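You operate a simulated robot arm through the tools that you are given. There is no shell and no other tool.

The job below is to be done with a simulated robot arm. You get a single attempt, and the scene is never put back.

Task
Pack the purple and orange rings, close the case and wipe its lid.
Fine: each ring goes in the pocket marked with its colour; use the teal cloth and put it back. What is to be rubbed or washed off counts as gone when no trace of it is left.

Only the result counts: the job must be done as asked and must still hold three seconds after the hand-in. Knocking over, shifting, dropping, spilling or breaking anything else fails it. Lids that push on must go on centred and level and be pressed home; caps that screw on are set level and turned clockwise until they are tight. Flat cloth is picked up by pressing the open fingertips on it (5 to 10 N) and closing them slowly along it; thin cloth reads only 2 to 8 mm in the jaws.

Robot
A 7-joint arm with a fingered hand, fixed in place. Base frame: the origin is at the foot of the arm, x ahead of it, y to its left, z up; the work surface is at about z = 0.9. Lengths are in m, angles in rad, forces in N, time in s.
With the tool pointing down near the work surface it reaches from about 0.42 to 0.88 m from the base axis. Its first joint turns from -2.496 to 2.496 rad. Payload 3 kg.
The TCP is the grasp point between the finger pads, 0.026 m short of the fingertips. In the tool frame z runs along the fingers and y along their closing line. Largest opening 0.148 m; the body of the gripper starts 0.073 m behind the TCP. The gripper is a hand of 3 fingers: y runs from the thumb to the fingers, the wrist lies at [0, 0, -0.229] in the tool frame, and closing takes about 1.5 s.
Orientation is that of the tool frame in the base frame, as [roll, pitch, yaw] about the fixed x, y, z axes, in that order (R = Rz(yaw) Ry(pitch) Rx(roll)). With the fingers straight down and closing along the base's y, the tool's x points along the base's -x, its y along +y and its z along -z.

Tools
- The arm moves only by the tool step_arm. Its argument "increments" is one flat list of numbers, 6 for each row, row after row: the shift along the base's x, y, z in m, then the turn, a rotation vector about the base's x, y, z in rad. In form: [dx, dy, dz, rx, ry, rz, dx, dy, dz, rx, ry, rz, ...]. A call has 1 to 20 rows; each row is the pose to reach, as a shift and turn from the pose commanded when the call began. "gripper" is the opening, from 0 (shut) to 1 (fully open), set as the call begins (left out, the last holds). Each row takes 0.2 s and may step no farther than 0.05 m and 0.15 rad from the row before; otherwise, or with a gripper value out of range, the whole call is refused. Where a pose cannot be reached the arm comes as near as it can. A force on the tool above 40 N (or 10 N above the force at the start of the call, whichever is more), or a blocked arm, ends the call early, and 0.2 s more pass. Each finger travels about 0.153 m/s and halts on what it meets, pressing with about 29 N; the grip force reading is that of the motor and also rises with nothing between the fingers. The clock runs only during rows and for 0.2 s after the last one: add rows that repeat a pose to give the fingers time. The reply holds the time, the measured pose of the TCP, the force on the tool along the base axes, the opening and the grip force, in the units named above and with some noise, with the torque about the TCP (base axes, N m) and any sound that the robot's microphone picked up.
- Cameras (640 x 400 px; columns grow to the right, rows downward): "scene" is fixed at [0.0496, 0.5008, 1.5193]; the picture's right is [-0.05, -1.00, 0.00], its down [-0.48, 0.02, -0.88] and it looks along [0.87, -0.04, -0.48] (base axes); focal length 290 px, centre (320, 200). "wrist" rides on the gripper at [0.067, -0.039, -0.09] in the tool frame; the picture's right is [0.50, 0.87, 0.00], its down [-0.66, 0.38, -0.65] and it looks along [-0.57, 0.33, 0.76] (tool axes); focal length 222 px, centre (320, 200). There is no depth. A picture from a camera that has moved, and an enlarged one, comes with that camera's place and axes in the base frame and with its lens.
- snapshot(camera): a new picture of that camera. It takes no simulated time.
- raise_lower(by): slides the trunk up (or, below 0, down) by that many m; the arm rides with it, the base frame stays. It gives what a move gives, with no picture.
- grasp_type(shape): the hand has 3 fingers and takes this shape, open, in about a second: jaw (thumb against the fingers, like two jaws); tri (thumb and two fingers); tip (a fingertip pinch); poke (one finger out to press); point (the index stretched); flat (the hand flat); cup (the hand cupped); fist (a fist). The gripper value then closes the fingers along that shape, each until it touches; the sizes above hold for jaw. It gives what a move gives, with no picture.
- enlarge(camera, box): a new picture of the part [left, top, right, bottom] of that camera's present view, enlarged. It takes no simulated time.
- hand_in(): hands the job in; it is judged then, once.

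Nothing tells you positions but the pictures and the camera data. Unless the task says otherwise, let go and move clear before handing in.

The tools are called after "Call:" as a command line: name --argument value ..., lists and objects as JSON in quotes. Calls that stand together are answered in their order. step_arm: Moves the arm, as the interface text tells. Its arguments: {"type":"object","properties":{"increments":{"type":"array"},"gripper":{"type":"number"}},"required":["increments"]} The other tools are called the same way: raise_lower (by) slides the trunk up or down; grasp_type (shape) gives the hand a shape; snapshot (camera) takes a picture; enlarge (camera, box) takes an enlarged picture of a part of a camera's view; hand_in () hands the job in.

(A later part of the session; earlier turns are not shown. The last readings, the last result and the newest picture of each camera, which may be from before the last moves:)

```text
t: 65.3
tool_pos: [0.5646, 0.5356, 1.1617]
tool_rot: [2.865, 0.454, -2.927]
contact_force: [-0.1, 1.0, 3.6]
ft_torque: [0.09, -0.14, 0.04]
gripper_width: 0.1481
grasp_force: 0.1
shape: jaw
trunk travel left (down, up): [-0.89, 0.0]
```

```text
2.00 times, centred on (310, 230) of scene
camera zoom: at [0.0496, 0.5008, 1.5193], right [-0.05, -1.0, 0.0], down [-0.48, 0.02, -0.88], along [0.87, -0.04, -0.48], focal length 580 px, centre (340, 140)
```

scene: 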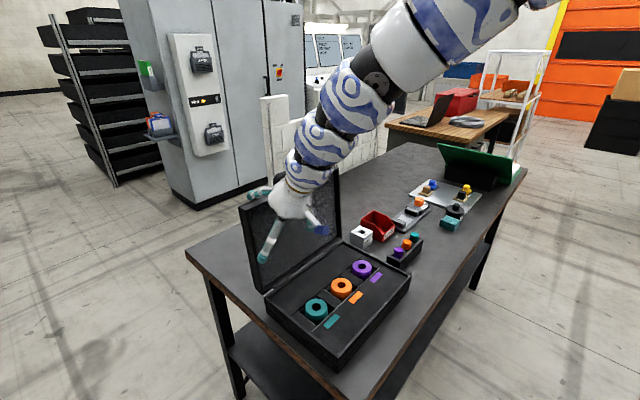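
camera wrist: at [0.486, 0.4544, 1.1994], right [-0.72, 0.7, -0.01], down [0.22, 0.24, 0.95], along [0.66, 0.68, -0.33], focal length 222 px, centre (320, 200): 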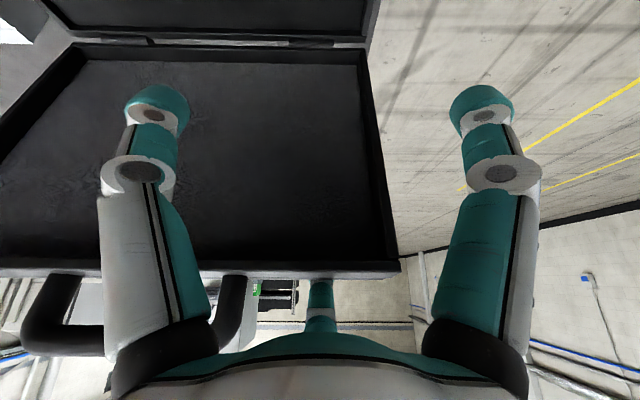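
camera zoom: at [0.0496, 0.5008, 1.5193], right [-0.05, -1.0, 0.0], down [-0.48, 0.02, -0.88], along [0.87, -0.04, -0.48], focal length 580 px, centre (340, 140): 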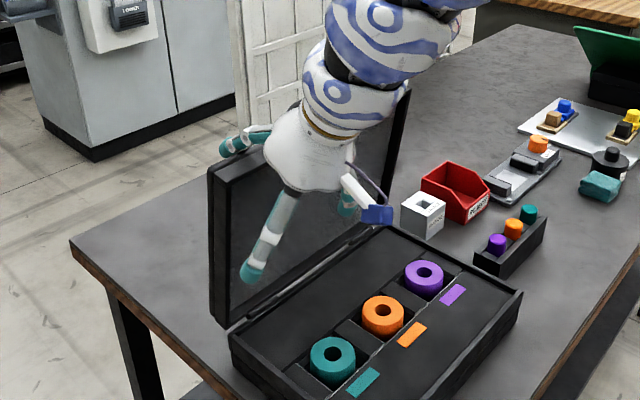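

The lid is about vertical now. I'll go on slowly to see whether it is held by hinge friction or wants to fall.

Call:
step_arm --increments '[-0.005, -0.005, 0, 0, 0, 0, -0.01, -0.01, 0, 0, 0, 0, -0.015, -0.015, 0, 0, 0, 0]'

Call:
snapshot --camera "wrist"

Call:
enlarge --camera "scene" --box '[210, 130, 410, 330]'

```text
t: 66.1
tool_pos: [0.5509, 0.5211, 1.1605]
tool_rot: [2.865, 0.453, -2.925]
contact_force: [-0.3, 0.2, 1.2]
ft_torque: [0.04, -0.07, -0.03]
gripper_width: 0.1482
grasp_force: 0.1
shape: jaw
trunk travel left (down, up): [-0.89, 0.0]
```

```text
taken
camera wrist: at [0.4718, 0.4394, 1.1988], right [-0.72, 0.7, -0.01], down [0.22, 0.24, 0.95], along [0.66, 0.68, -0.33], focal length 222 px, centre (320, 200)
```

wrist: 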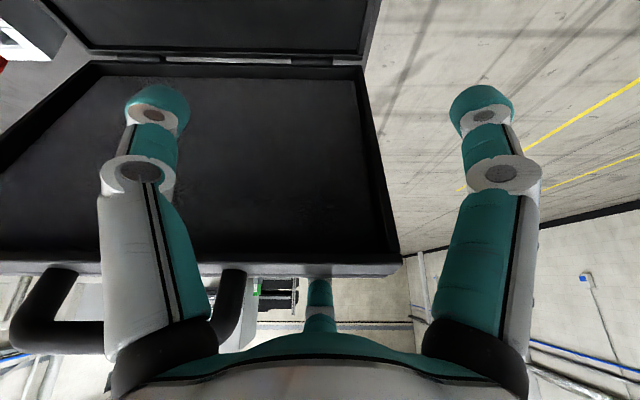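

```text
2.00 times, centred on (310, 230) of scene
camera zoom: at [0.0496, 0.5008, 1.5193], right [-0.05, -1.0, 0.0], down [-0.48, 0.02, -0.88], along [0.87, -0.04, -0.48], focal length 580 px, centre (340, 140)
```

zoom: 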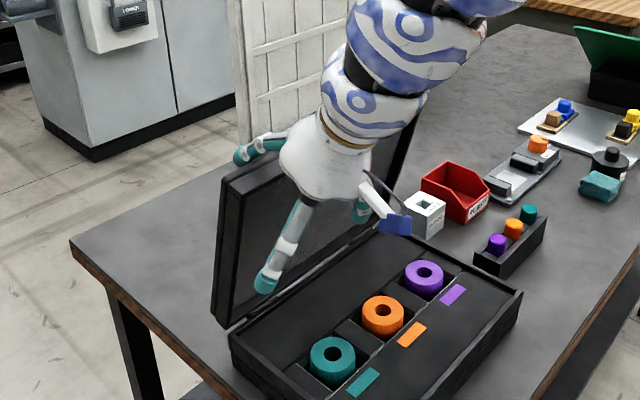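

The lid is following without falling. Continuing.

Call:
step_arm --increments '[-0.007, -0.007, 0, 0, 0, 0, -0.014, -0.014, 0, 0, 0, 0, -0.021, -0.021, -0.001, 0, 0, 0]'

Call:
snapshot --camera "wrist"

Call:
enlarge --camera "scene" --box '[210, 130, 410, 330]'

```text
t: 66.9
tool_pos: [0.5287, 0.4993, 1.1603]
tool_rot: [2.866, 0.452, -2.925]
contact_force: [0.0, 1.0, 0.5]
ft_torque: [0.0, 0.0, -0.04]
gripper_width: 0.148
grasp_force: 0.2
shape: jaw
trunk travel left (down, up): [-0.89, 0.0]
```

```text
taken
camera wrist: at [0.4506, 0.4185, 1.1988], right [-0.72, 0.7, -0.01], down [0.22, 0.24, 0.94], along [0.66, 0.68, -0.33], focal length 222 px, centre (320, 200)
```

wrist: 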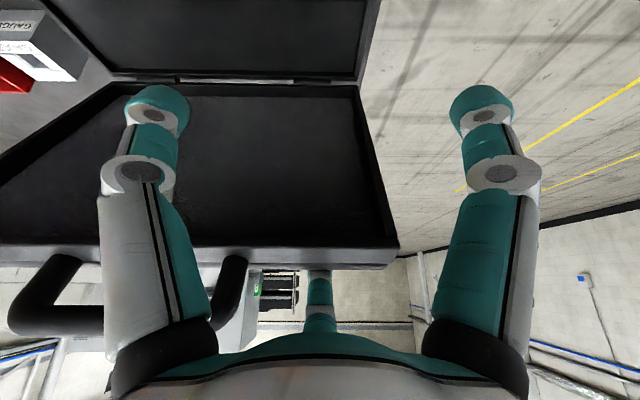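

```text
2.00 times, centred on (310, 230) of scene
camera zoom: at [0.0496, 0.5008, 1.5193], right [-0.05, -1.0, 0.0], down [-0.48, 0.02, -0.88], along [0.87, -0.04, -0.48], focal length 580 px, centre (340, 140)
```

zoom: 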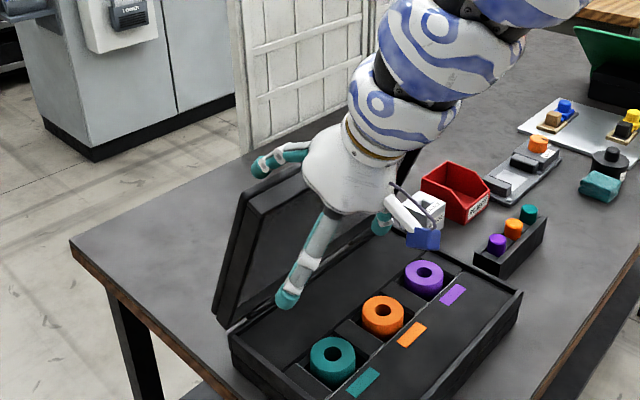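

The lid stays put past vertical with no load on the hand. I'll wait a second to see whether it moves by itself.

Call:
step_arm --increments '[0, 0, 0, 0, 0, 0, 0, 0, 0, 0, 0, 0, 0, 0, 0, 0, 0, 0, 0, 0, 0, 0, 0, 0, 0, 0, 0, 0, 0, 0]'

Call:
enlarge --camera "scene" --box '[210, 130, 410, 330]'

```text
t: 68.1
tool_pos: [0.5297, 0.5006, 1.1602]
tool_rot: [2.863, 0.452, -2.927]
contact_force: [0.0, -1.3, -0.6]
ft_torque: [0.0, -0.01, 0.02]
gripper_width: 0.148
grasp_force: 0.0
shape: jaw
trunk travel left (down, up): [-0.89, 0.0]
```

```text
2.00 times, centred on (310, 230) of scene
camera zoom: at [0.0496, 0.5008, 1.5193], right [-0.05, -1.0, 0.0], down [-0.48, 0.02, -0.88], along [0.87, -0.04, -0.48], focal length 580 px, centre (340, 140)
```

zoom: 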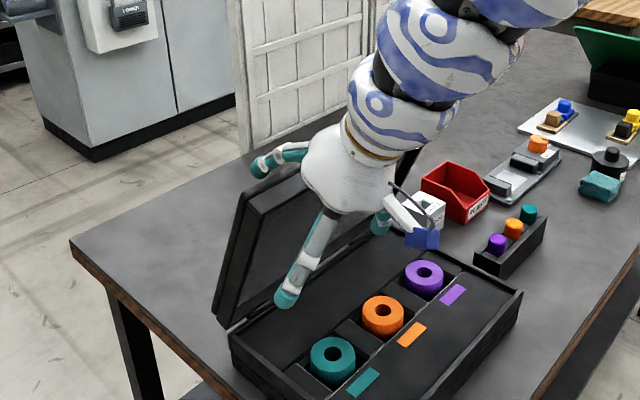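

The hinge has enough friction to hold the lid. I'll pull it farther forward along its arc.

Call:
step_arm --increments '[-0.01, -0.01, -0.003, 0, 0, 0, -0.02, -0.02, -0.006, 0, 0, 0, -0.03, -0.03, -0.01, 0, 0, 0, -0.039, -0.04, -0.014, 0, 0, 0]'

Call:
enlarge --camera "scene" --box '[210, 130, 410, 330]'

Call:
snapshot --camera "wrist"

```text
t: 69.1
tool_pos: [0.5022, 0.4824, 1.1274]
tool_rot: [2.866, 0.453, -2.926]
contact_force: [-1.9, 0.3, -0.6]
ft_torque: [0.01, -0.05, -0.19]
gripper_width: 0.1482
grasp_force: 0.0
shape: jaw
out of reach, approached as far as the arm can: row 1, 2, 3, 4
trunk travel left (down, up): [-0.89, 0.0]
```

```text
2.00 times, centred on (310, 230) of scene
camera zoom: at [0.0496, 0.5008, 1.5193], right [-0.05, -1.0, 0.0], down [-0.48, 0.02, -0.88], along [0.87, -0.04, -0.48], focal length 580 px, centre (340, 140)
```

zoom: 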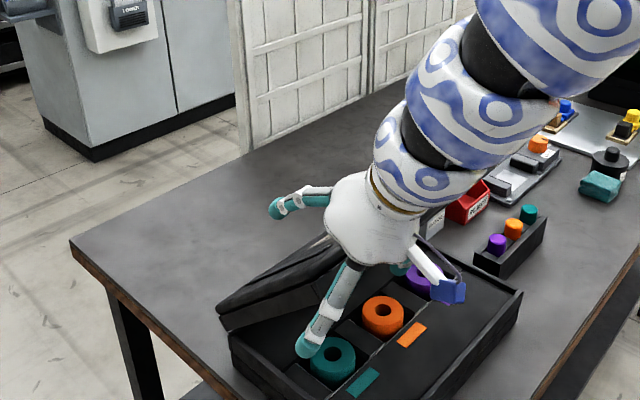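

```text
taken
camera wrist: at [0.4229, 0.4001, 1.1644], right [-0.72, 0.7, -0.01], down [0.22, 0.24, 0.94], along [0.66, 0.68, -0.33], focal length 222 px, centre (320, 200)
```

wrist: 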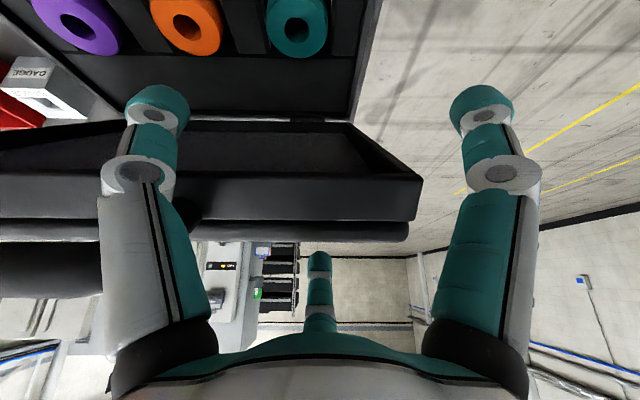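

The lid tipped over onto the hand and now rests on the thumb at about 45°. I'll push it back to near upright, where it holds, so I can take it by its handle and close it in a controlled way.

Call:
step_arm --increments '[0.01, 0.01, 0.004, 0, 0, 0, 0.02, 0.02, 0.01, 0, 0, 0, 0.03, 0.03, 0.016, 0, 0, 0, 0.042, 0.042, 0.022, 0, 0, 0, 0.054, 0.054, 0.028, 0, 0, 0]'

Call:
snapshot --camera "wrist"

Call:
enlarge --camera "scene" --box '[210, 130, 410, 330]'

```text
t: 70.3
tool_pos: [0.5553, 0.5367, 1.1529]
tool_rot: [2.866, 0.453, -2.924]
contact_force: [-0.8, -1.4, -0.4]
ft_torque: [0.02, 0.0, -0.04]
gripper_width: 0.1481
grasp_force: 0.1
shape: jaw
trunk travel left (down, up): [-0.89, 0.0]
```

```text
taken
camera wrist: at [0.4768, 0.4549, 1.1919], right [-0.72, 0.69, 0.0], down [0.22, 0.24, 0.95], along [0.66, 0.68, -0.33], focal length 222 px, centre (320, 200)
```

wrist: 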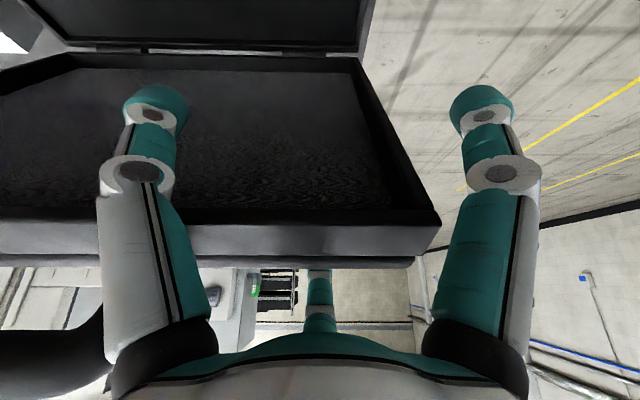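

```text
2.00 times, centred on (310, 230) of scene
camera zoom: at [0.0496, 0.5008, 1.5193], right [-0.05, -1.0, 0.0], down [-0.48, 0.02, -0.88], along [0.87, -0.04, -0.48], focal length 580 px, centre (340, 140)
```

zoom: 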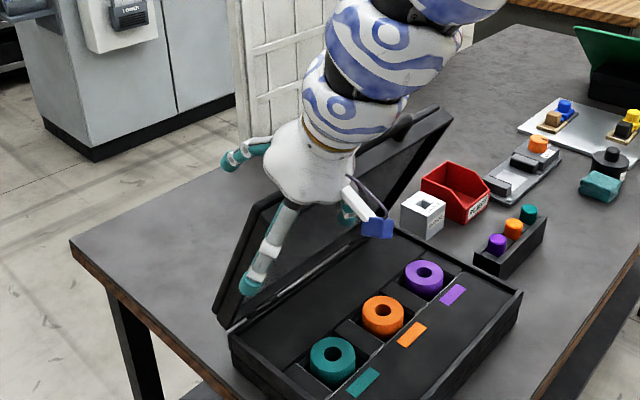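

The lid is going back up. A bit farther so that it holds by friction.

Call:
step_arm --increments '[0.01, 0.01, 0.001, 0, 0, 0, 0.02, 0.02, 0.002, 0, 0, 0, 0.03, 0.03, 0.003, 0, 0, 0, 0.037, 0.037, 0.004, 0, 0, 0]'

Call:
snapshot --camera "wrist"

Call:
enlarge --camera "scene" --box '[210, 130, 410, 330]'

```text
t: 71.3
tool_pos: [0.5921, 0.5725, 1.1572]
tool_rot: [2.865, 0.451, -2.924]
contact_force: [0.1, -1.0, -0.7]
ft_torque: [0.02, 0.02, 0.01]
gripper_width: 0.148
grasp_force: 0.1
shape: jaw
trunk travel left (down, up): [-0.89, 0.0]
```

```text
taken
camera wrist: at [0.5131, 0.4908, 1.1954], right [-0.72, 0.69, -0.01], down [0.22, 0.24, 0.94], along [0.66, 0.68, -0.33], focal length 222 px, centre (320, 200)
```

wrist: 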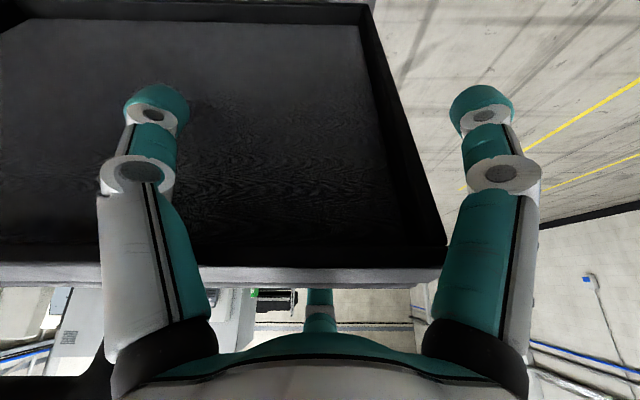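

```text
2.00 times, centred on (310, 230) of scene
camera zoom: at [0.0496, 0.5008, 1.5193], right [-0.05, -1.0, 0.0], down [-0.48, 0.02, -0.88], along [0.87, -0.04, -0.48], focal length 580 px, centre (340, 140)
```

zoom: 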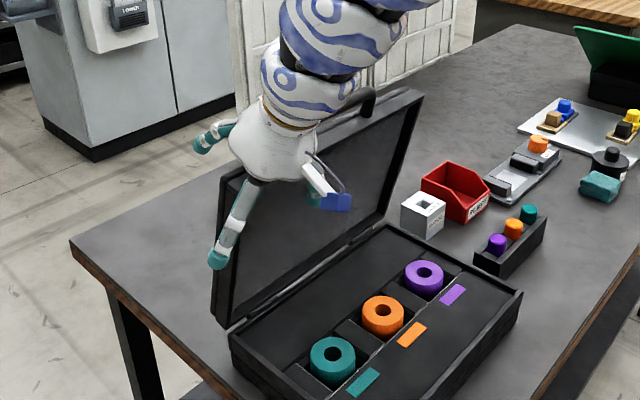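

The lid stands near upright on its own. I'll back the thumb off slightly and lift the hand clear.

Call:
step_arm --increments '[-0.012, -0.012, 0, 0, 0, 0, -0.024, -0.024, 0, 0, 0, 0, -0.024, -0.024, 0.03, 0, 0, 0, -0.024, -0.024, 0.06, 0, 0, 0, -0.024, -0.024, 0.09, 0, 0, 0, -0.024, -0.024, 0.12, 0, 0, 0, -0.024, -0.024, 0.14, 0, 0, 0]'

Call:
snapshot --camera "wrist"

Call:
enlarge --camera "scene" --box '[210, 110, 410, 310]'

```text
t: 72.9
tool_pos: [0.5626, 0.5527, 1.3009]
tool_rot: [2.865, 0.454, -2.917]
contact_force: [6.1, -3.3, 0.8]
ft_torque: [0.25, 0.53, 0.31]
gripper_width: 0.1482
grasp_force: 0.0
shape: jaw
out of reach, approached as far as the arm can: row 4, 5
trunk travel left (down, up): [-0.89, 0.0]
```

```text
taken
camera wrist: at [0.4837, 0.4699, 1.3382], right [-0.72, 0.69, -0.01], down [0.22, 0.24, 0.95], along [0.65, 0.68, -0.33], focal length 222 px, centre (320, 200)
```

wrist: 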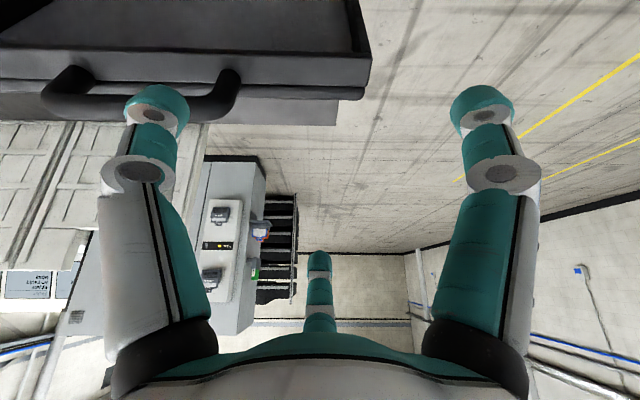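

```text
2.00 times, centred on (310, 210) of scene
camera zoom: at [0.0496, 0.5008, 1.5193], right [-0.05, -1.0, 0.0], down [-0.48, 0.02, -0.88], along [0.87, -0.04, -0.48], focal length 580 px, centre (340, 180)
```

zoom: 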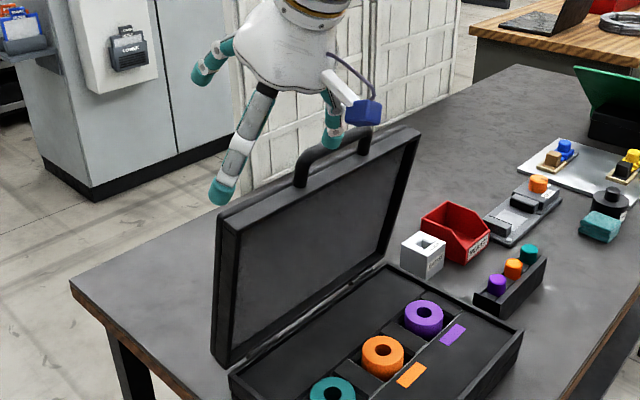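

There's a small force reading, so I'll check whether the thumb is touching the handle.

Call:
step_arm --increments '[0, 0, 0, 0, 0, 0, 0, 0, 0, 0, 0, 0]'

Call:
enlarge --camera "wrist" --box '[0, 30, 400, 230]'

Call:
enlarge --camera "scene" --box '[240, 110, 360, 220]'

```text
t: 73.5
tool_pos: [0.5706, 0.547, 1.2987]
tool_rot: [2.865, 0.449, -2.928]
contact_force: [-0.6, -0.1, 0.0]
ft_torque: [0.03, 0.0, 0.0]
gripper_width: 0.148
grasp_force: 0.1
shape: jaw
trunk travel left (down, up): [-0.89, 0.0]
```

```text
1.60 times, centred on (200, 130) of wrist
camera zoom: at [0.4925, 0.4657, 1.3369], right [-0.72, 0.7, 0.0], down [0.23, 0.24, 0.94], along [0.66, 0.68, -0.33], focal length 355 px, centre (512, 312)
```

zoom: 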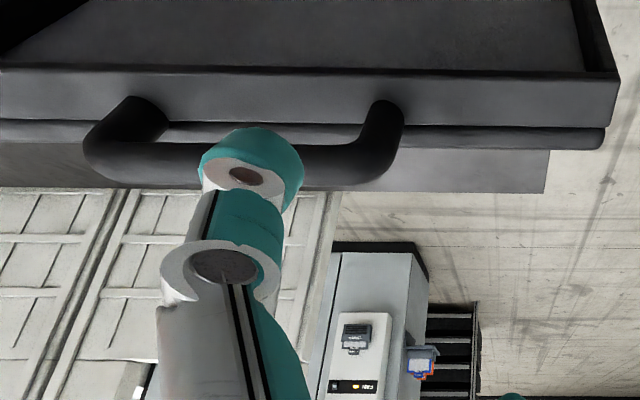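

```text
3.64 times, centred on (300, 165) of scene
camera zoom: at [0.0496, 0.5008, 1.5193], right [-0.05, -1.0, 0.0], down [-0.48, 0.02, -0.88], along [0.87, -0.04, -0.48], focal length 1054 px, centre (393, 327)
```

zoom: 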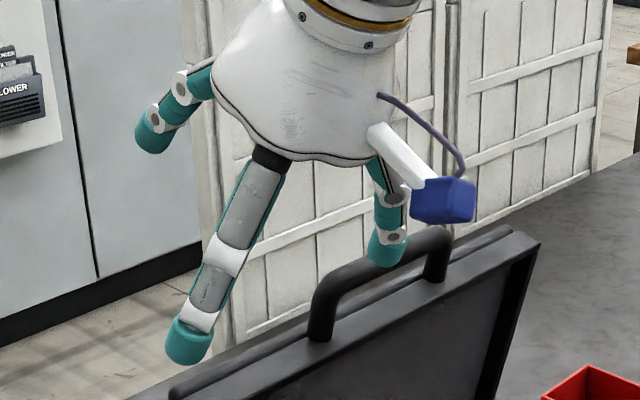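

The hand is free and the lid stays. The handle bar is at z≈1.231, about 0.105 m long, centred near (0.656, 0.474). I'll straighten the hand with a slight inward tilt and move above the bar.

Call:
step_arm --increments '[0.014, -0.012, 0.01, -0.083, 0.082, 0, 0.028, -0.024, 0.012, -0.167, 0.163, 0, 0.043, -0.037, 0.012, -0.25, 0.245, 0, 0.057, -0.049, 0.012, -0.333, 0.327, 0, 0.071, -0.061, 0.012, -0.417, 0.408, 0, 0.0857, -0.0736, 0.012, -0.5, 0.49, 0]' --gripper 0.55

Call:
snapshot --camera "wrist"

Call:
enlarge --camera "scene" --box '[240, 100, 380, 220]'

```text
t: 74.9
tool_pos: [0.6189, 0.4785, 1.3127]
tool_rot: [-3.13, -0.019, -2.866]
contact_force: [0.6, -0.6, -0.2]
ft_torque: [-0.01, 0.04, 0.02]
gripper_width: 0.0816
grasp_force: 0.0
shape: jaw
out of reach, approached as far as the arm can: row 5, 6
trunk travel left (down, up): [-0.89, 0.0]
```

```text
taken
camera wrist: at [0.5659, 0.4227, 1.404], right [-0.72, 0.7, 0.0], down [0.54, 0.55, 0.64], along [0.44, 0.46, -0.77], focal length 222 px, centre (320, 200)
```

wrist: 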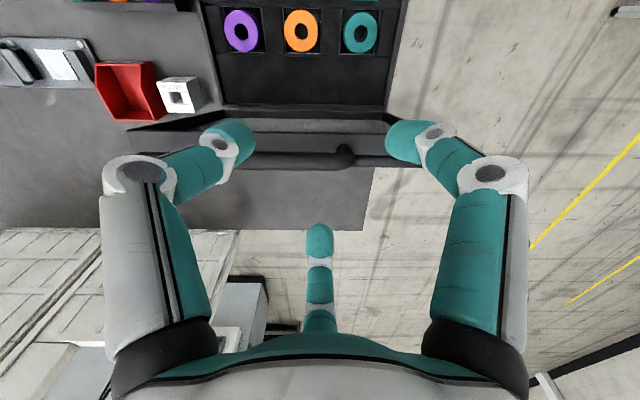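

```text
3.33 times, centred on (310, 160) of scene
camera zoom: at [0.0496, 0.5008, 1.5193], right [-0.05, -1.0, 0.0], down [-0.48, 0.02, -0.88], along [0.87, -0.04, -0.48], focal length 966 px, centre (353, 333)
```

zoom: 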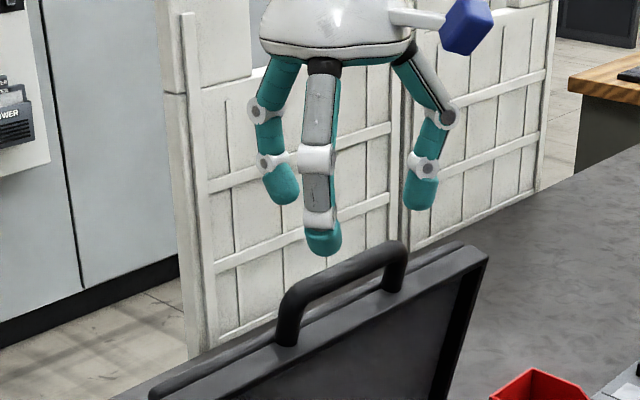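

The inward tilt is out of reach, but vertical is fine. I'll move over the bar with the tool straight down.

Call:
step_arm --increments '[0.019, -0.0025, -0.005, 0.016, -0.016, 0, 0.0374, -0.005, -0.01, 0.016, -0.016, 0, 0.0374, -0.005, -0.02, 0.016, -0.016, 0]'

Call:
snapshot --camera "wrist"

Call:
enlarge --camera "scene" --box '[240, 100, 380, 220]'

```text
t: 75.7
tool_pos: [0.6362, 0.4744, 1.3092]
tool_rot: [3.14, 0.001, -2.862]
contact_force: [0.1, -0.2, -0.3]
ft_torque: [0.0, -0.03, -0.01]
gripper_width: 0.0816
grasp_force: 0.0
shape: jaw
out of reach, approached as far as the arm can: row 2, 3
trunk travel left (down, up): [-0.89, 0.0]
```

```text
taken
camera wrist: at [0.5822, 0.417, 1.3973], right [-0.72, 0.69, 0.0], down [0.52, 0.54, 0.65], along [0.45, 0.47, -0.76], focal length 222 px, centre (320, 200)
```

wrist: 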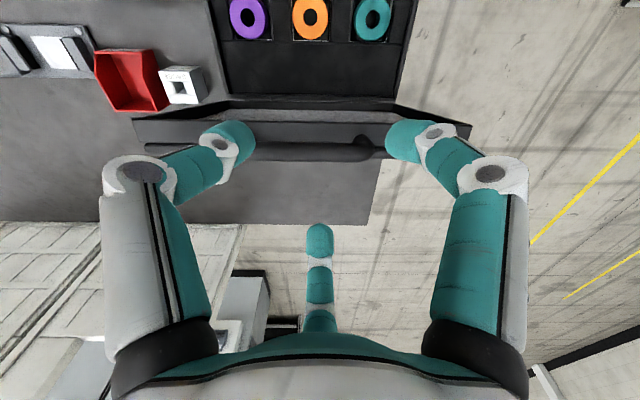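

```text
3.33 times, centred on (310, 160) of scene
camera zoom: at [0.0496, 0.5008, 1.5193], right [-0.05, -1.0, 0.0], down [-0.48, 0.02, -0.88], along [0.87, -0.04, -0.48], focal length 966 px, centre (353, 333)
```

zoom: 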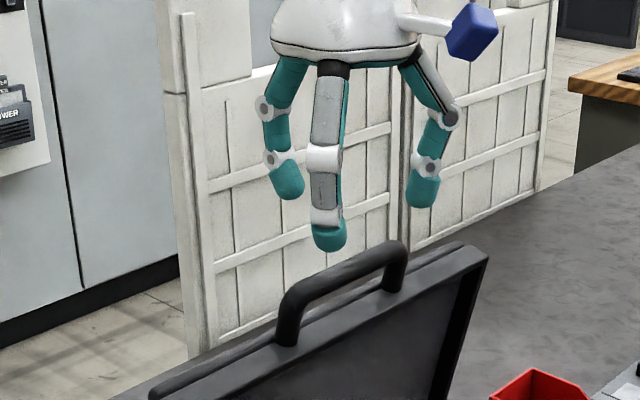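

Reach seems different here, so I'll look at the arm's posture in the full scene view.

Call:
snapshot --camera "scene"

```text
taken
```

scene: 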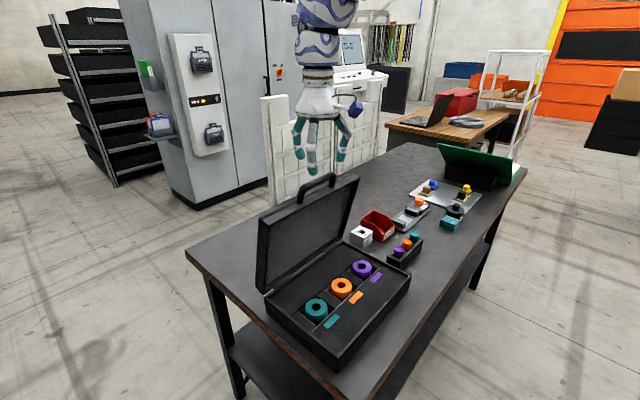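

I'm nearly above the bar, about 14 mm short in depth, which still lies inside the finger opening. I'll shift a little sideways to the middle of the bar and descend carefully.

Call:
step_arm --increments '[0.005, -0.005, -0.015, 0, 0, 0, 0.0093, -0.0091, -0.03, 0, 0, 0]'

Call:
snapshot --camera "wrist"

Call:
enlarge --camera "scene" --box '[240, 100, 380, 220]'

```text
t: 76.3
tool_pos: [0.6463, 0.4641, 1.2794]
tool_rot: [3.14, 0.005, -2.863]
contact_force: [-0.4, 0.5, 0.6]
ft_torque: [0.02, 0.02, -0.02]
gripper_width: 0.0815
grasp_force: 0.0
shape: jaw
trunk travel left (down, up): [-0.89, 0.0]
```

```text
taken
camera wrist: at [0.5915, 0.4071, 1.3686], right [-0.72, 0.69, 0.0], down [0.52, 0.54, 0.66], along [0.46, 0.47, -0.75], focal length 222 px, centre (320, 200)
```

wrist: 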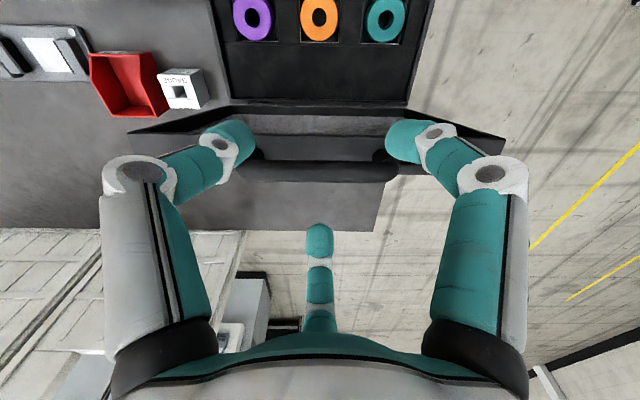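

```text
3.33 times, centred on (310, 160) of scene
camera zoom: at [0.0496, 0.5008, 1.5193], right [-0.05, -1.0, 0.0], down [-0.48, 0.02, -0.88], along [0.87, -0.04, -0.48], focal length 966 px, centre (353, 333)
```

zoom: 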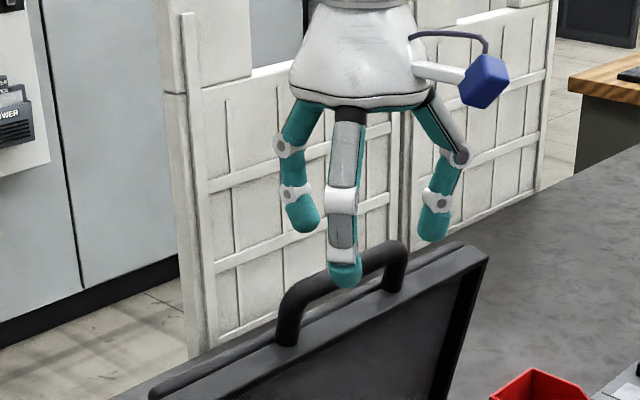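

No reach problem here, and the bar is about 9 mm outward of the hand's centre. Descending onto it.

Call:
step_arm --increments '[0.003, 0.003, -0.015, 0, 0, 0, 0.0056, 0.0058, -0.03, 0, 0, 0, 0.0056, 0.0058, -0.043, 0, 0, 0]'

Call:
snapshot --camera "wrist"

Call:
enlarge --camera "scene" --box '[240, 100, 380, 220]'

```text
t: 77.1
tool_pos: [0.6434, 0.4607, 1.2429]
tool_rot: [3.139, 0.002, -2.863]
contact_force: [0.1, 0.2, 0.3]
ft_torque: [-0.02, 0.05, 0.0]
gripper_width: 0.0816
grasp_force: 0.1
shape: jaw
out of reach, approached as far as the arm can: row 1, 2, 3
trunk travel left (down, up): [-0.89, 0.0]
```

```text
taken
camera wrist: at [0.5888, 0.4032, 1.333], right [-0.72, 0.69, 0.0], down [0.52, 0.54, 0.66], along [0.45, 0.47, -0.76], focal length 222 px, centre (320, 200)
```

wrist: 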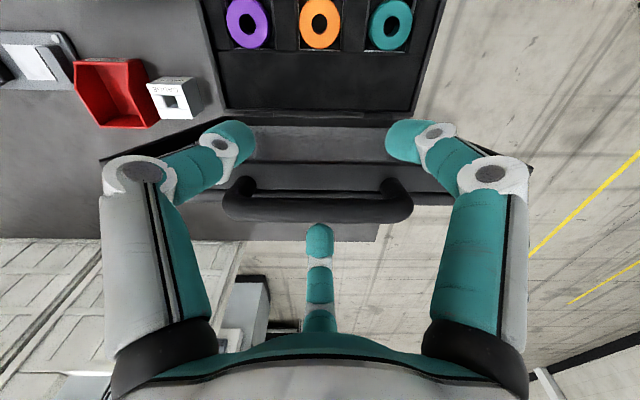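

```text
3.33 times, centred on (310, 160) of scene
camera zoom: at [0.0496, 0.5008, 1.5193], right [-0.05, -1.0, 0.0], down [-0.48, 0.02, -0.88], along [0.87, -0.04, -0.48], focal length 966 px, centre (353, 333)
```

zoom: 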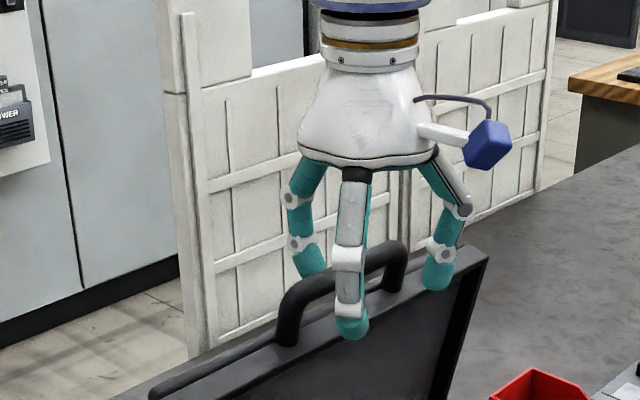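

The bar is inside the finger opening. I'll lower a few millimetres more and close the fingers around it.

Call:
step_arm --increments '[0, 0, -0.005, 0, 0, 0]'

Call:
step_arm --increments '[0, 0, 0, 0, 0, 0, 0, 0, 0, 0, 0, 0, 0, 0, 0, 0, 0, 0, 0, 0, 0, 0, 0, 0]' --gripper 0.16

Call:
snapshot --camera "wrist"

Call:
enlarge --camera "scene" --box '[240, 100, 380, 220]'

```text
t: 77.5
tool_pos: [0.6429, 0.4598, 1.2385]
tool_rot: [-3.141, 0.001, -2.863]
contact_force: [0.1, 0.8, 0.2]
ft_torque: [-0.03, 0.0, -0.04]
gripper_width: 0.0817
grasp_force: 0.2
shape: jaw
trunk travel left (down, up): [-0.89, 0.0]
```

```text
t: 78.5
tool_pos: [0.644, 0.4605, 1.2393]
tool_rot: [3.139, 0.001, -2.862]
contact_force: [0.5, -0.4, -0.9]
ft_torque: [-0.02, -0.01, 0.05]
gripper_width: 0.0242
grasp_force: 0.2
shape: jaw
trunk travel left (down, up): [-0.89, 0.0]
```

```text
taken
camera wrist: at [0.589, 0.4029, 1.3279], right [-0.72, 0.69, 0.0], down [0.52, 0.54, 0.66], along [0.45, 0.47, -0.76], focal length 222 px, centre (320, 200)
```

wrist: 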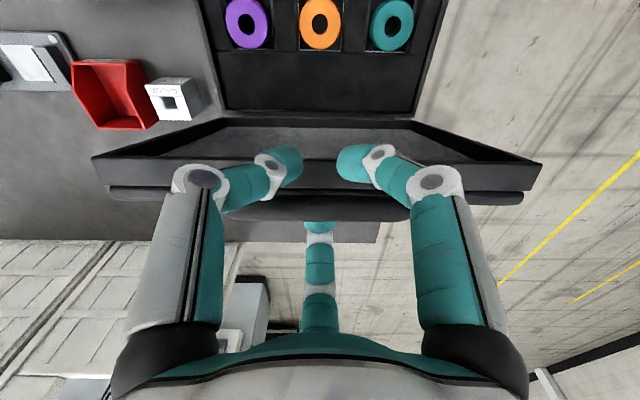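

```text
3.33 times, centred on (310, 160) of scene
camera zoom: at [0.0496, 0.5008, 1.5193], right [-0.05, -1.0, 0.0], down [-0.48, 0.02, -0.88], along [0.87, -0.04, -0.48], focal length 966 px, centre (353, 333)
```

zoom: 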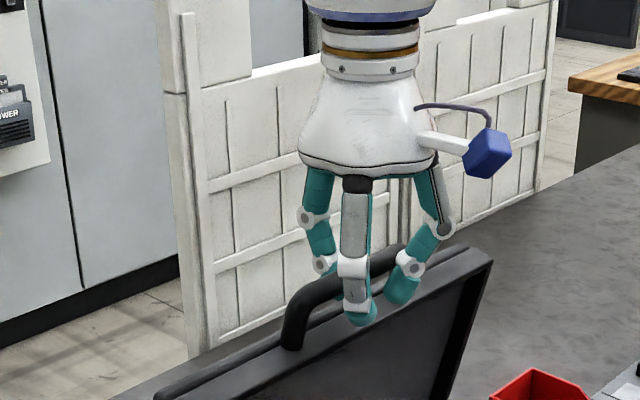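

The bar is caged by the three fingers with a little slack. I'll now lead the handle along its arc forward and down, in stages.

Call:
step_arm --increments '[-0.0117, -0.0119, -0.0034, 0, 0, 0, -0.0198, -0.0201, -0.007, 0, 0, 0, -0.0279, -0.0283, -0.0107, 0, 0, 0]'

Call:
enlarge --camera "scene" --box '[220, 100, 400, 260]'

Call:
snapshot --camera "wrist"

```text
t: 79.3
tool_pos: [0.6167, 0.4305, 1.2289]
tool_rot: [3.14, 0.002, -2.862]
contact_force: [-0.5, -0.9, -0.1]
ft_torque: [-0.01, 0.05, -0.04]
gripper_width: 0.0239
grasp_force: 0.0
shape: jaw
trunk travel left (down, up): [-0.89, 0.0]
```

```text
2.50 times, centred on (310, 180) of scene
camera zoom: at [0.0496, 0.5008, 1.5193], right [-0.05, -1.0, 0.0], down [-0.48, 0.02, -0.88], along [0.87, -0.04, -0.48], focal length 725 px, centre (345, 250)
```

zoom: 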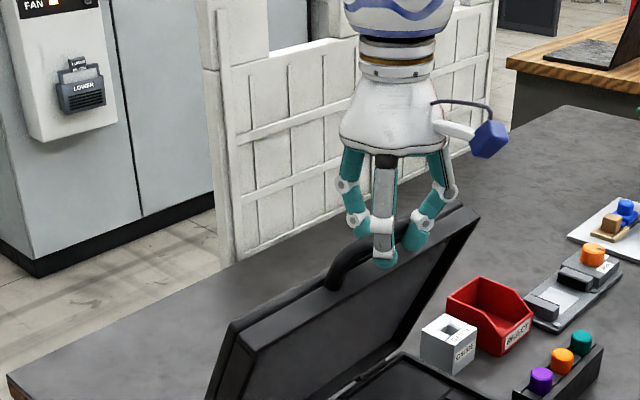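

```text
taken
camera wrist: at [0.5622, 0.3743, 1.3178], right [-0.72, 0.69, 0.0], down [0.53, 0.54, 0.66], along [0.45, 0.47, -0.76], focal length 222 px, centre (320, 200)
```

wrist: 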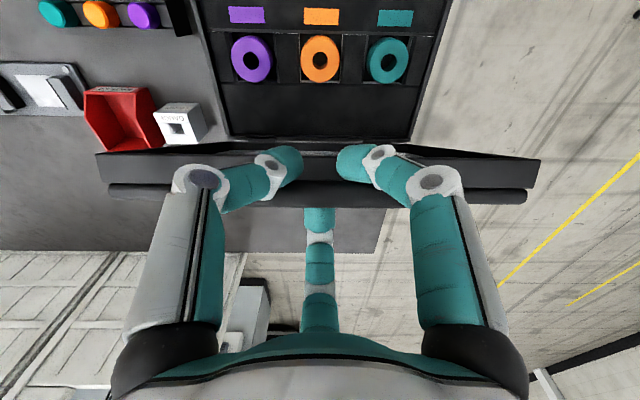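

The lid follows smoothly and the bar is still inside the fingers. Continuing along the arc.

Call:
step_arm --increments '[-0.0079, -0.008, -0.0045, 0, 0, 0, -0.0157, -0.0159, -0.0093, 0, 0, 0, -0.0232, -0.0236, -0.0148, 0, 0, 0, -0.0307, -0.0312, -0.0204, 0, 0, 0]'

Call:
enlarge --camera "scene" --box '[220, 100, 400, 260]'

Call:
snapshot --camera "wrist"

```text
t: 80.3
tool_pos: [0.5845, 0.402, 1.2075]
tool_rot: [-3.141, 0.001, -2.86]
contact_force: [0.4, 0.7, -0.3]
ft_torque: [0.0, 0.04, -0.02]
gripper_width: 0.0239
grasp_force: 0.0
shape: jaw
trunk travel left (down, up): [-0.89, 0.0]
```

```text
2.50 times, centred on (310, 180) of scene
camera zoom: at [0.0496, 0.5008, 1.5193], right [-0.05, -1.0, 0.0], down [-0.48, 0.02, -0.88], along [0.87, -0.04, -0.48], focal length 725 px, centre (345, 250)
```

zoom: 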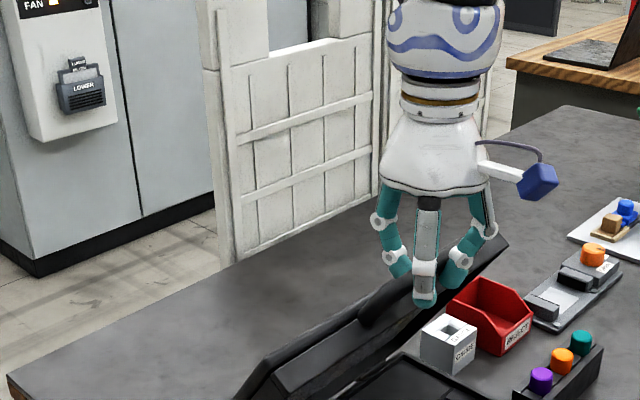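

```text
taken
camera wrist: at [0.5307, 0.344, 1.2963], right [-0.72, 0.69, 0.0], down [0.52, 0.54, 0.65], along [0.45, 0.47, -0.76], focal length 222 px, centre (320, 200)
```

wrist: 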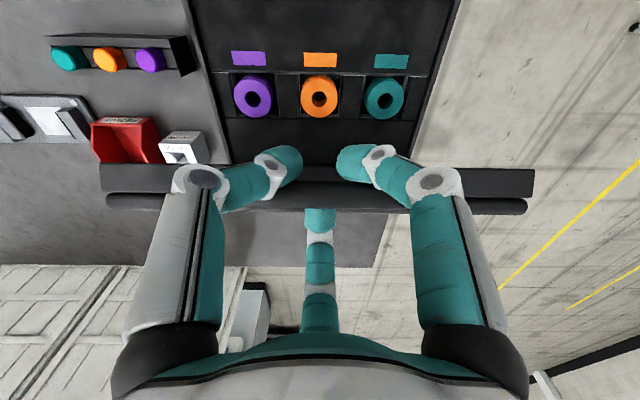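

Still free of force. Continuing to about 45°.

Call:
step_arm --increments '[-0.0072, -0.0073, -0.0065, 0, 0, 0, -0.0143, -0.0145, -0.013, 0, 0, 0, -0.021, -0.0213, -0.0203, 0, 0, 0, -0.0277, -0.0281, -0.0277, 0, 0, 0]'

Call:
enlarge --camera "scene" --box '[220, 120, 400, 280]'

Call:
snapshot --camera "wrist"

```text
t: 81.3
tool_pos: [0.5581, 0.3725, 1.1799]
tool_rot: [3.141, 0.002, -2.863]
contact_force: [-0.6, -0.8, -0.8]
ft_torque: [0.02, 0.0, 0.01]
gripper_width: 0.0238
grasp_force: 0.0
shape: jaw
trunk travel left (down, up): [-0.89, 0.0]
```

```text
2.50 times, centred on (310, 200) of scene
camera zoom: at [0.0496, 0.5008, 1.5193], right [-0.05, -1.0, 0.0], down [-0.48, 0.02, -0.88], along [0.87, -0.04, -0.48], focal length 725 px, centre (345, 200)
```

zoom: 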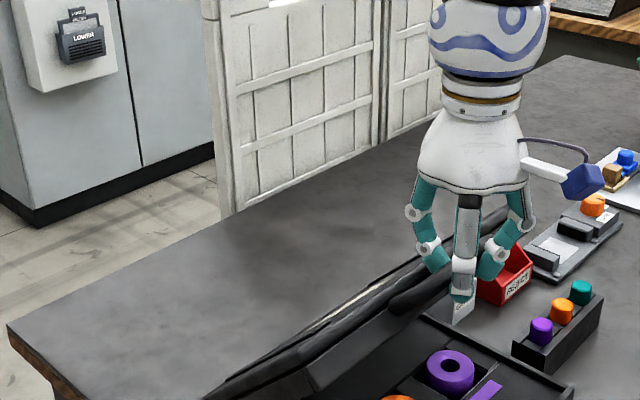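

```text
taken
camera wrist: at [0.5034, 0.3158, 1.2692], right [-0.72, 0.69, 0.0], down [0.52, 0.54, 0.66], along [0.46, 0.47, -0.76], focal length 222 px, centre (320, 200)
```

wrist: 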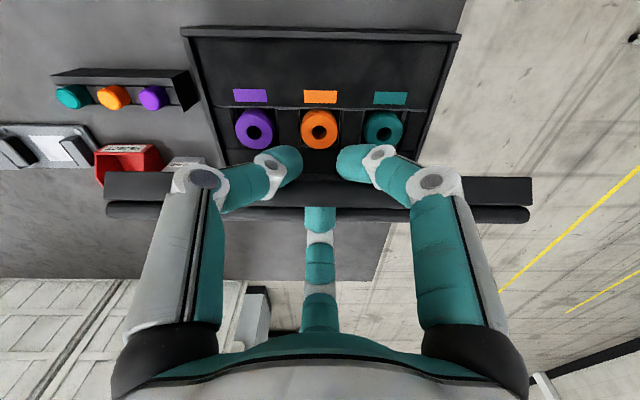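

The lid is about 40° forward and well guided. Continuing down the arc.

Call:
step_arm --increments '[-0.0063, -0.0064, -0.008, 0, 0, 0, -0.0126, -0.0127, -0.0163, 0, 0, 0, -0.0183, -0.0186, -0.025, 0, 0, 0, -0.024, -0.0244, -0.0341, 0, 0, 0]'

Call:
enlarge --camera "scene" --box '[220, 140, 420, 320]'

Call:
snapshot --camera "wrist"

```text
t: 82.3
tool_pos: [0.533, 0.3496, 1.1463]
tool_rot: [3.141, 0.001, -2.863]
contact_force: [-0.6, 0.1, -0.3]
ft_torque: [0.01, 0.04, -0.04]
gripper_width: 0.0237
grasp_force: 0.1
shape: jaw
trunk travel left (down, up): [-0.89, 0.0]
```

```text
2.22 times, centred on (320, 230) of scene
camera zoom: at [0.0496, 0.5008, 1.5193], right [-0.05, -1.0, 0.0], down [-0.48, 0.02, -0.88], along [0.87, -0.04, -0.48], focal length 644 px, centre (320, 133)
```

zoom: 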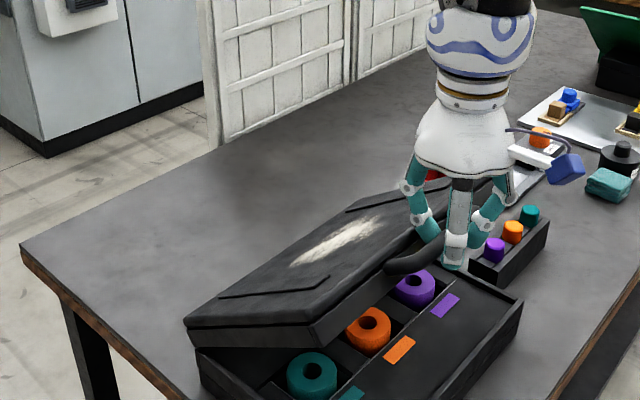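

```text
taken
camera wrist: at [0.4791, 0.2915, 1.2346], right [-0.72, 0.69, 0.0], down [0.52, 0.54, 0.66], along [0.45, 0.47, -0.76], focal length 222 px, centre (320, 200)
```

wrist: 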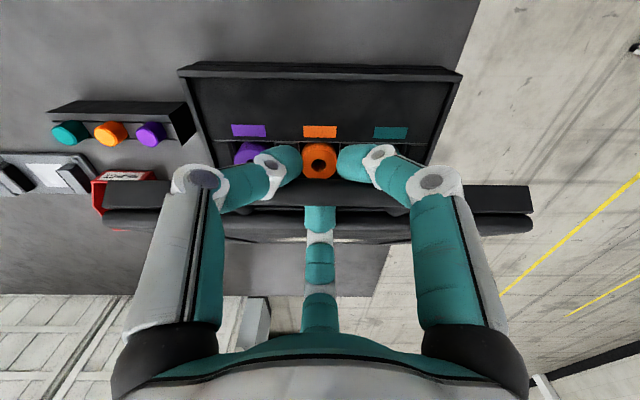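

A white smudge in the middle of the lid's outer face is now visible. I'll keep leading the lid down.

Call:
step_arm --increments '[-0.0052, -0.0053, -0.0095, 0, 0, 0, -0.0103, -0.0105, -0.0192, 0, 0, 0, -0.015, -0.0152, -0.0294, 0, 0, 0, -0.0195, -0.0198, -0.0396, 0, 0, 0]'

Call:
enlarge --camera "scene" --box '[220, 140, 420, 320]'

Call:
snapshot --camera "wrist"

```text
t: 83.3
tool_pos: [0.5124, 0.3283, 1.1065]
tool_rot: [3.141, 0.0, -2.862]
contact_force: [-1.8, -0.3, -0.8]
ft_torque: [0.01, 0.0, -0.02]
gripper_width: 0.0236
grasp_force: 0.0
shape: jaw
trunk travel left (down, up): [-0.89, 0.0]
```

```text
2.22 times, centred on (320, 230) of scene
camera zoom: at [0.0496, 0.5008, 1.5193], right [-0.05, -1.0, 0.0], down [-0.48, 0.02, -0.88], along [0.87, -0.04, -0.48], focal length 644 px, centre (320, 133)
```

zoom: 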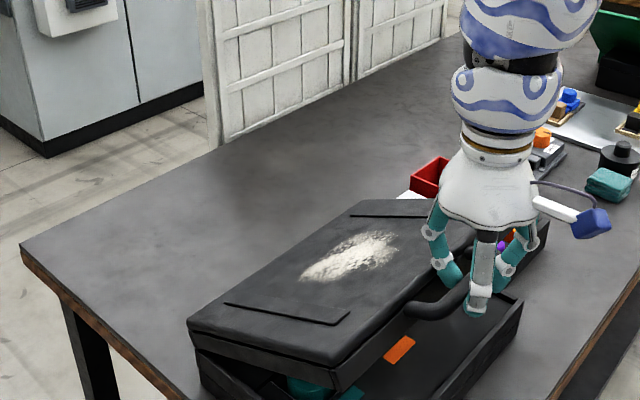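

```text
taken
camera wrist: at [0.4593, 0.2713, 1.1957], right [-0.72, 0.69, 0.0], down [0.53, 0.54, 0.65], along [0.45, 0.47, -0.76], focal length 222 px, centre (320, 200)
```

wrist: 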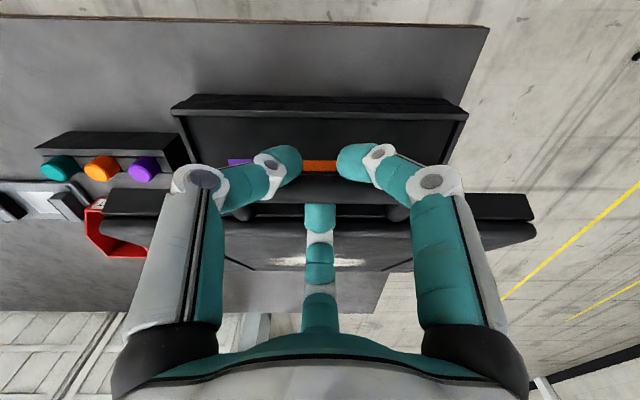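

The lid is about 30° from closed. Continuing down gently.

Call:
step_arm --increments '[-0.0039, -0.0039, -0.0107, 0, 0, 0, -0.0077, -0.0078, -0.0214, 0, 0, 0, -0.011, -0.0112, -0.0326, 0, 0, 0, -0.0143, -0.0145, -0.0438, 0, 0, 0]'

Call:
enlarge --camera "scene" --box '[220, 160, 420, 340]'

Call:
snapshot --camera "wrist"

```text
t: 84.3
tool_pos: [0.4993, 0.315, 1.0635]
tool_rot: [3.139, 0.001, -2.861]
contact_force: [-2.3, -3.1, 0.6]
ft_torque: [0.1, -0.08, -0.02]
gripper_width: 0.0234
grasp_force: 0.2
shape: jaw
trunk travel left (down, up): [-0.89, 0.0]
```

```text
2.22 times, centred on (320, 250) of scene
camera zoom: at [0.0496, 0.5008, 1.5193], right [-0.05, -1.0, 0.0], down [-0.48, 0.02, -0.88], along [0.87, -0.04, -0.48], focal length 644 px, centre (320, 89)
```

zoom: 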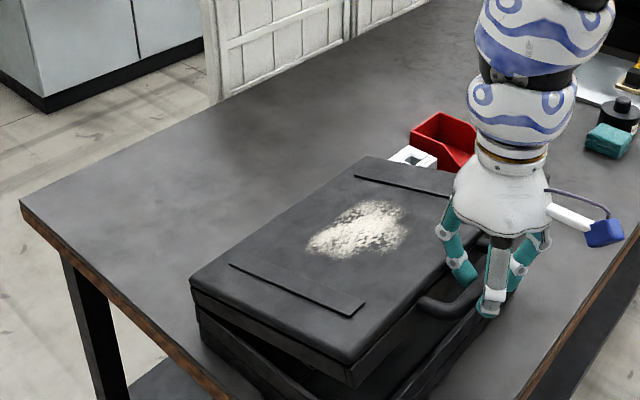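

```text
taken
camera wrist: at [0.445, 0.2574, 1.1522], right [-0.72, 0.69, 0.0], down [0.52, 0.54, 0.66], along [0.46, 0.47, -0.75], focal length 222 px, centre (320, 200)
```

wrist: 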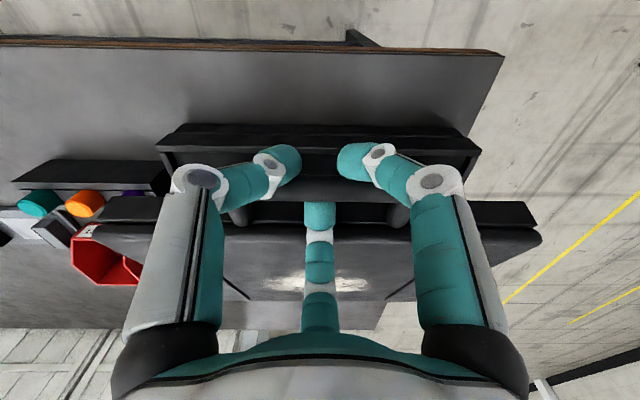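

A few newtons show the bar leaning on the inner fingers, so I'll follow a slightly larger radius. Continuing down.

Call:
step_arm --increments '[-0.0045, -0.0045, -0.0115, 0, 0, 0, -0.0072, -0.0073, -0.023, 0, 0, 0, -0.0094, -0.0095, -0.0348, 0, 0, 0, -0.0116, -0.0117, -0.0466, 0, 0, 0]'

Call:
enlarge --camera "scene" --box '[220, 180, 420, 360]'

Call:
snapshot --camera "wrist"

```text
t: 85.3
tool_pos: [0.4892, 0.3026, 1.0162]
tool_rot: [3.141, 0.001, -2.863]
contact_force: [-2.9, -3.9, -0.8]
ft_torque: [0.21, -0.15, 0.02]
gripper_width: 0.0224
grasp_force: 0.1
shape: jaw
trunk travel left (down, up): [-0.89, 0.0]
```

```text
2.22 times, centred on (320, 270) of scene
camera zoom: at [0.0496, 0.5008, 1.5193], right [-0.05, -1.0, 0.0], down [-0.48, 0.02, -0.88], along [0.87, -0.04, -0.48], focal length 644 px, centre (320, 44)
```

zoom: 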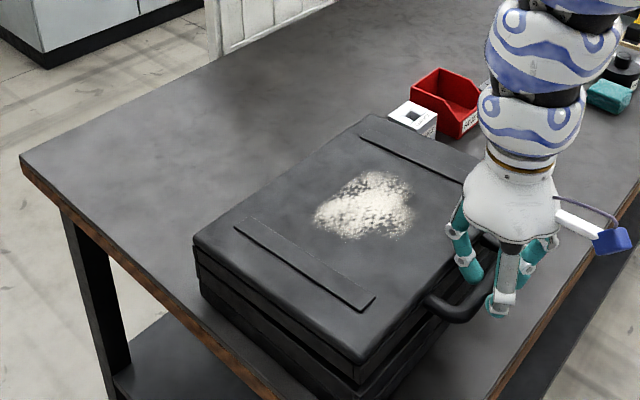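

```text
taken
camera wrist: at [0.4335, 0.2458, 1.1048], right [-0.72, 0.69, 0.0], down [0.52, 0.54, 0.66], along [0.46, 0.47, -0.76], focal length 222 px, centre (320, 200)
```

wrist: 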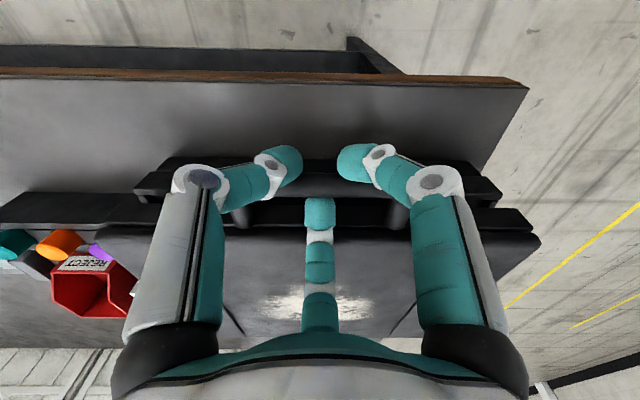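

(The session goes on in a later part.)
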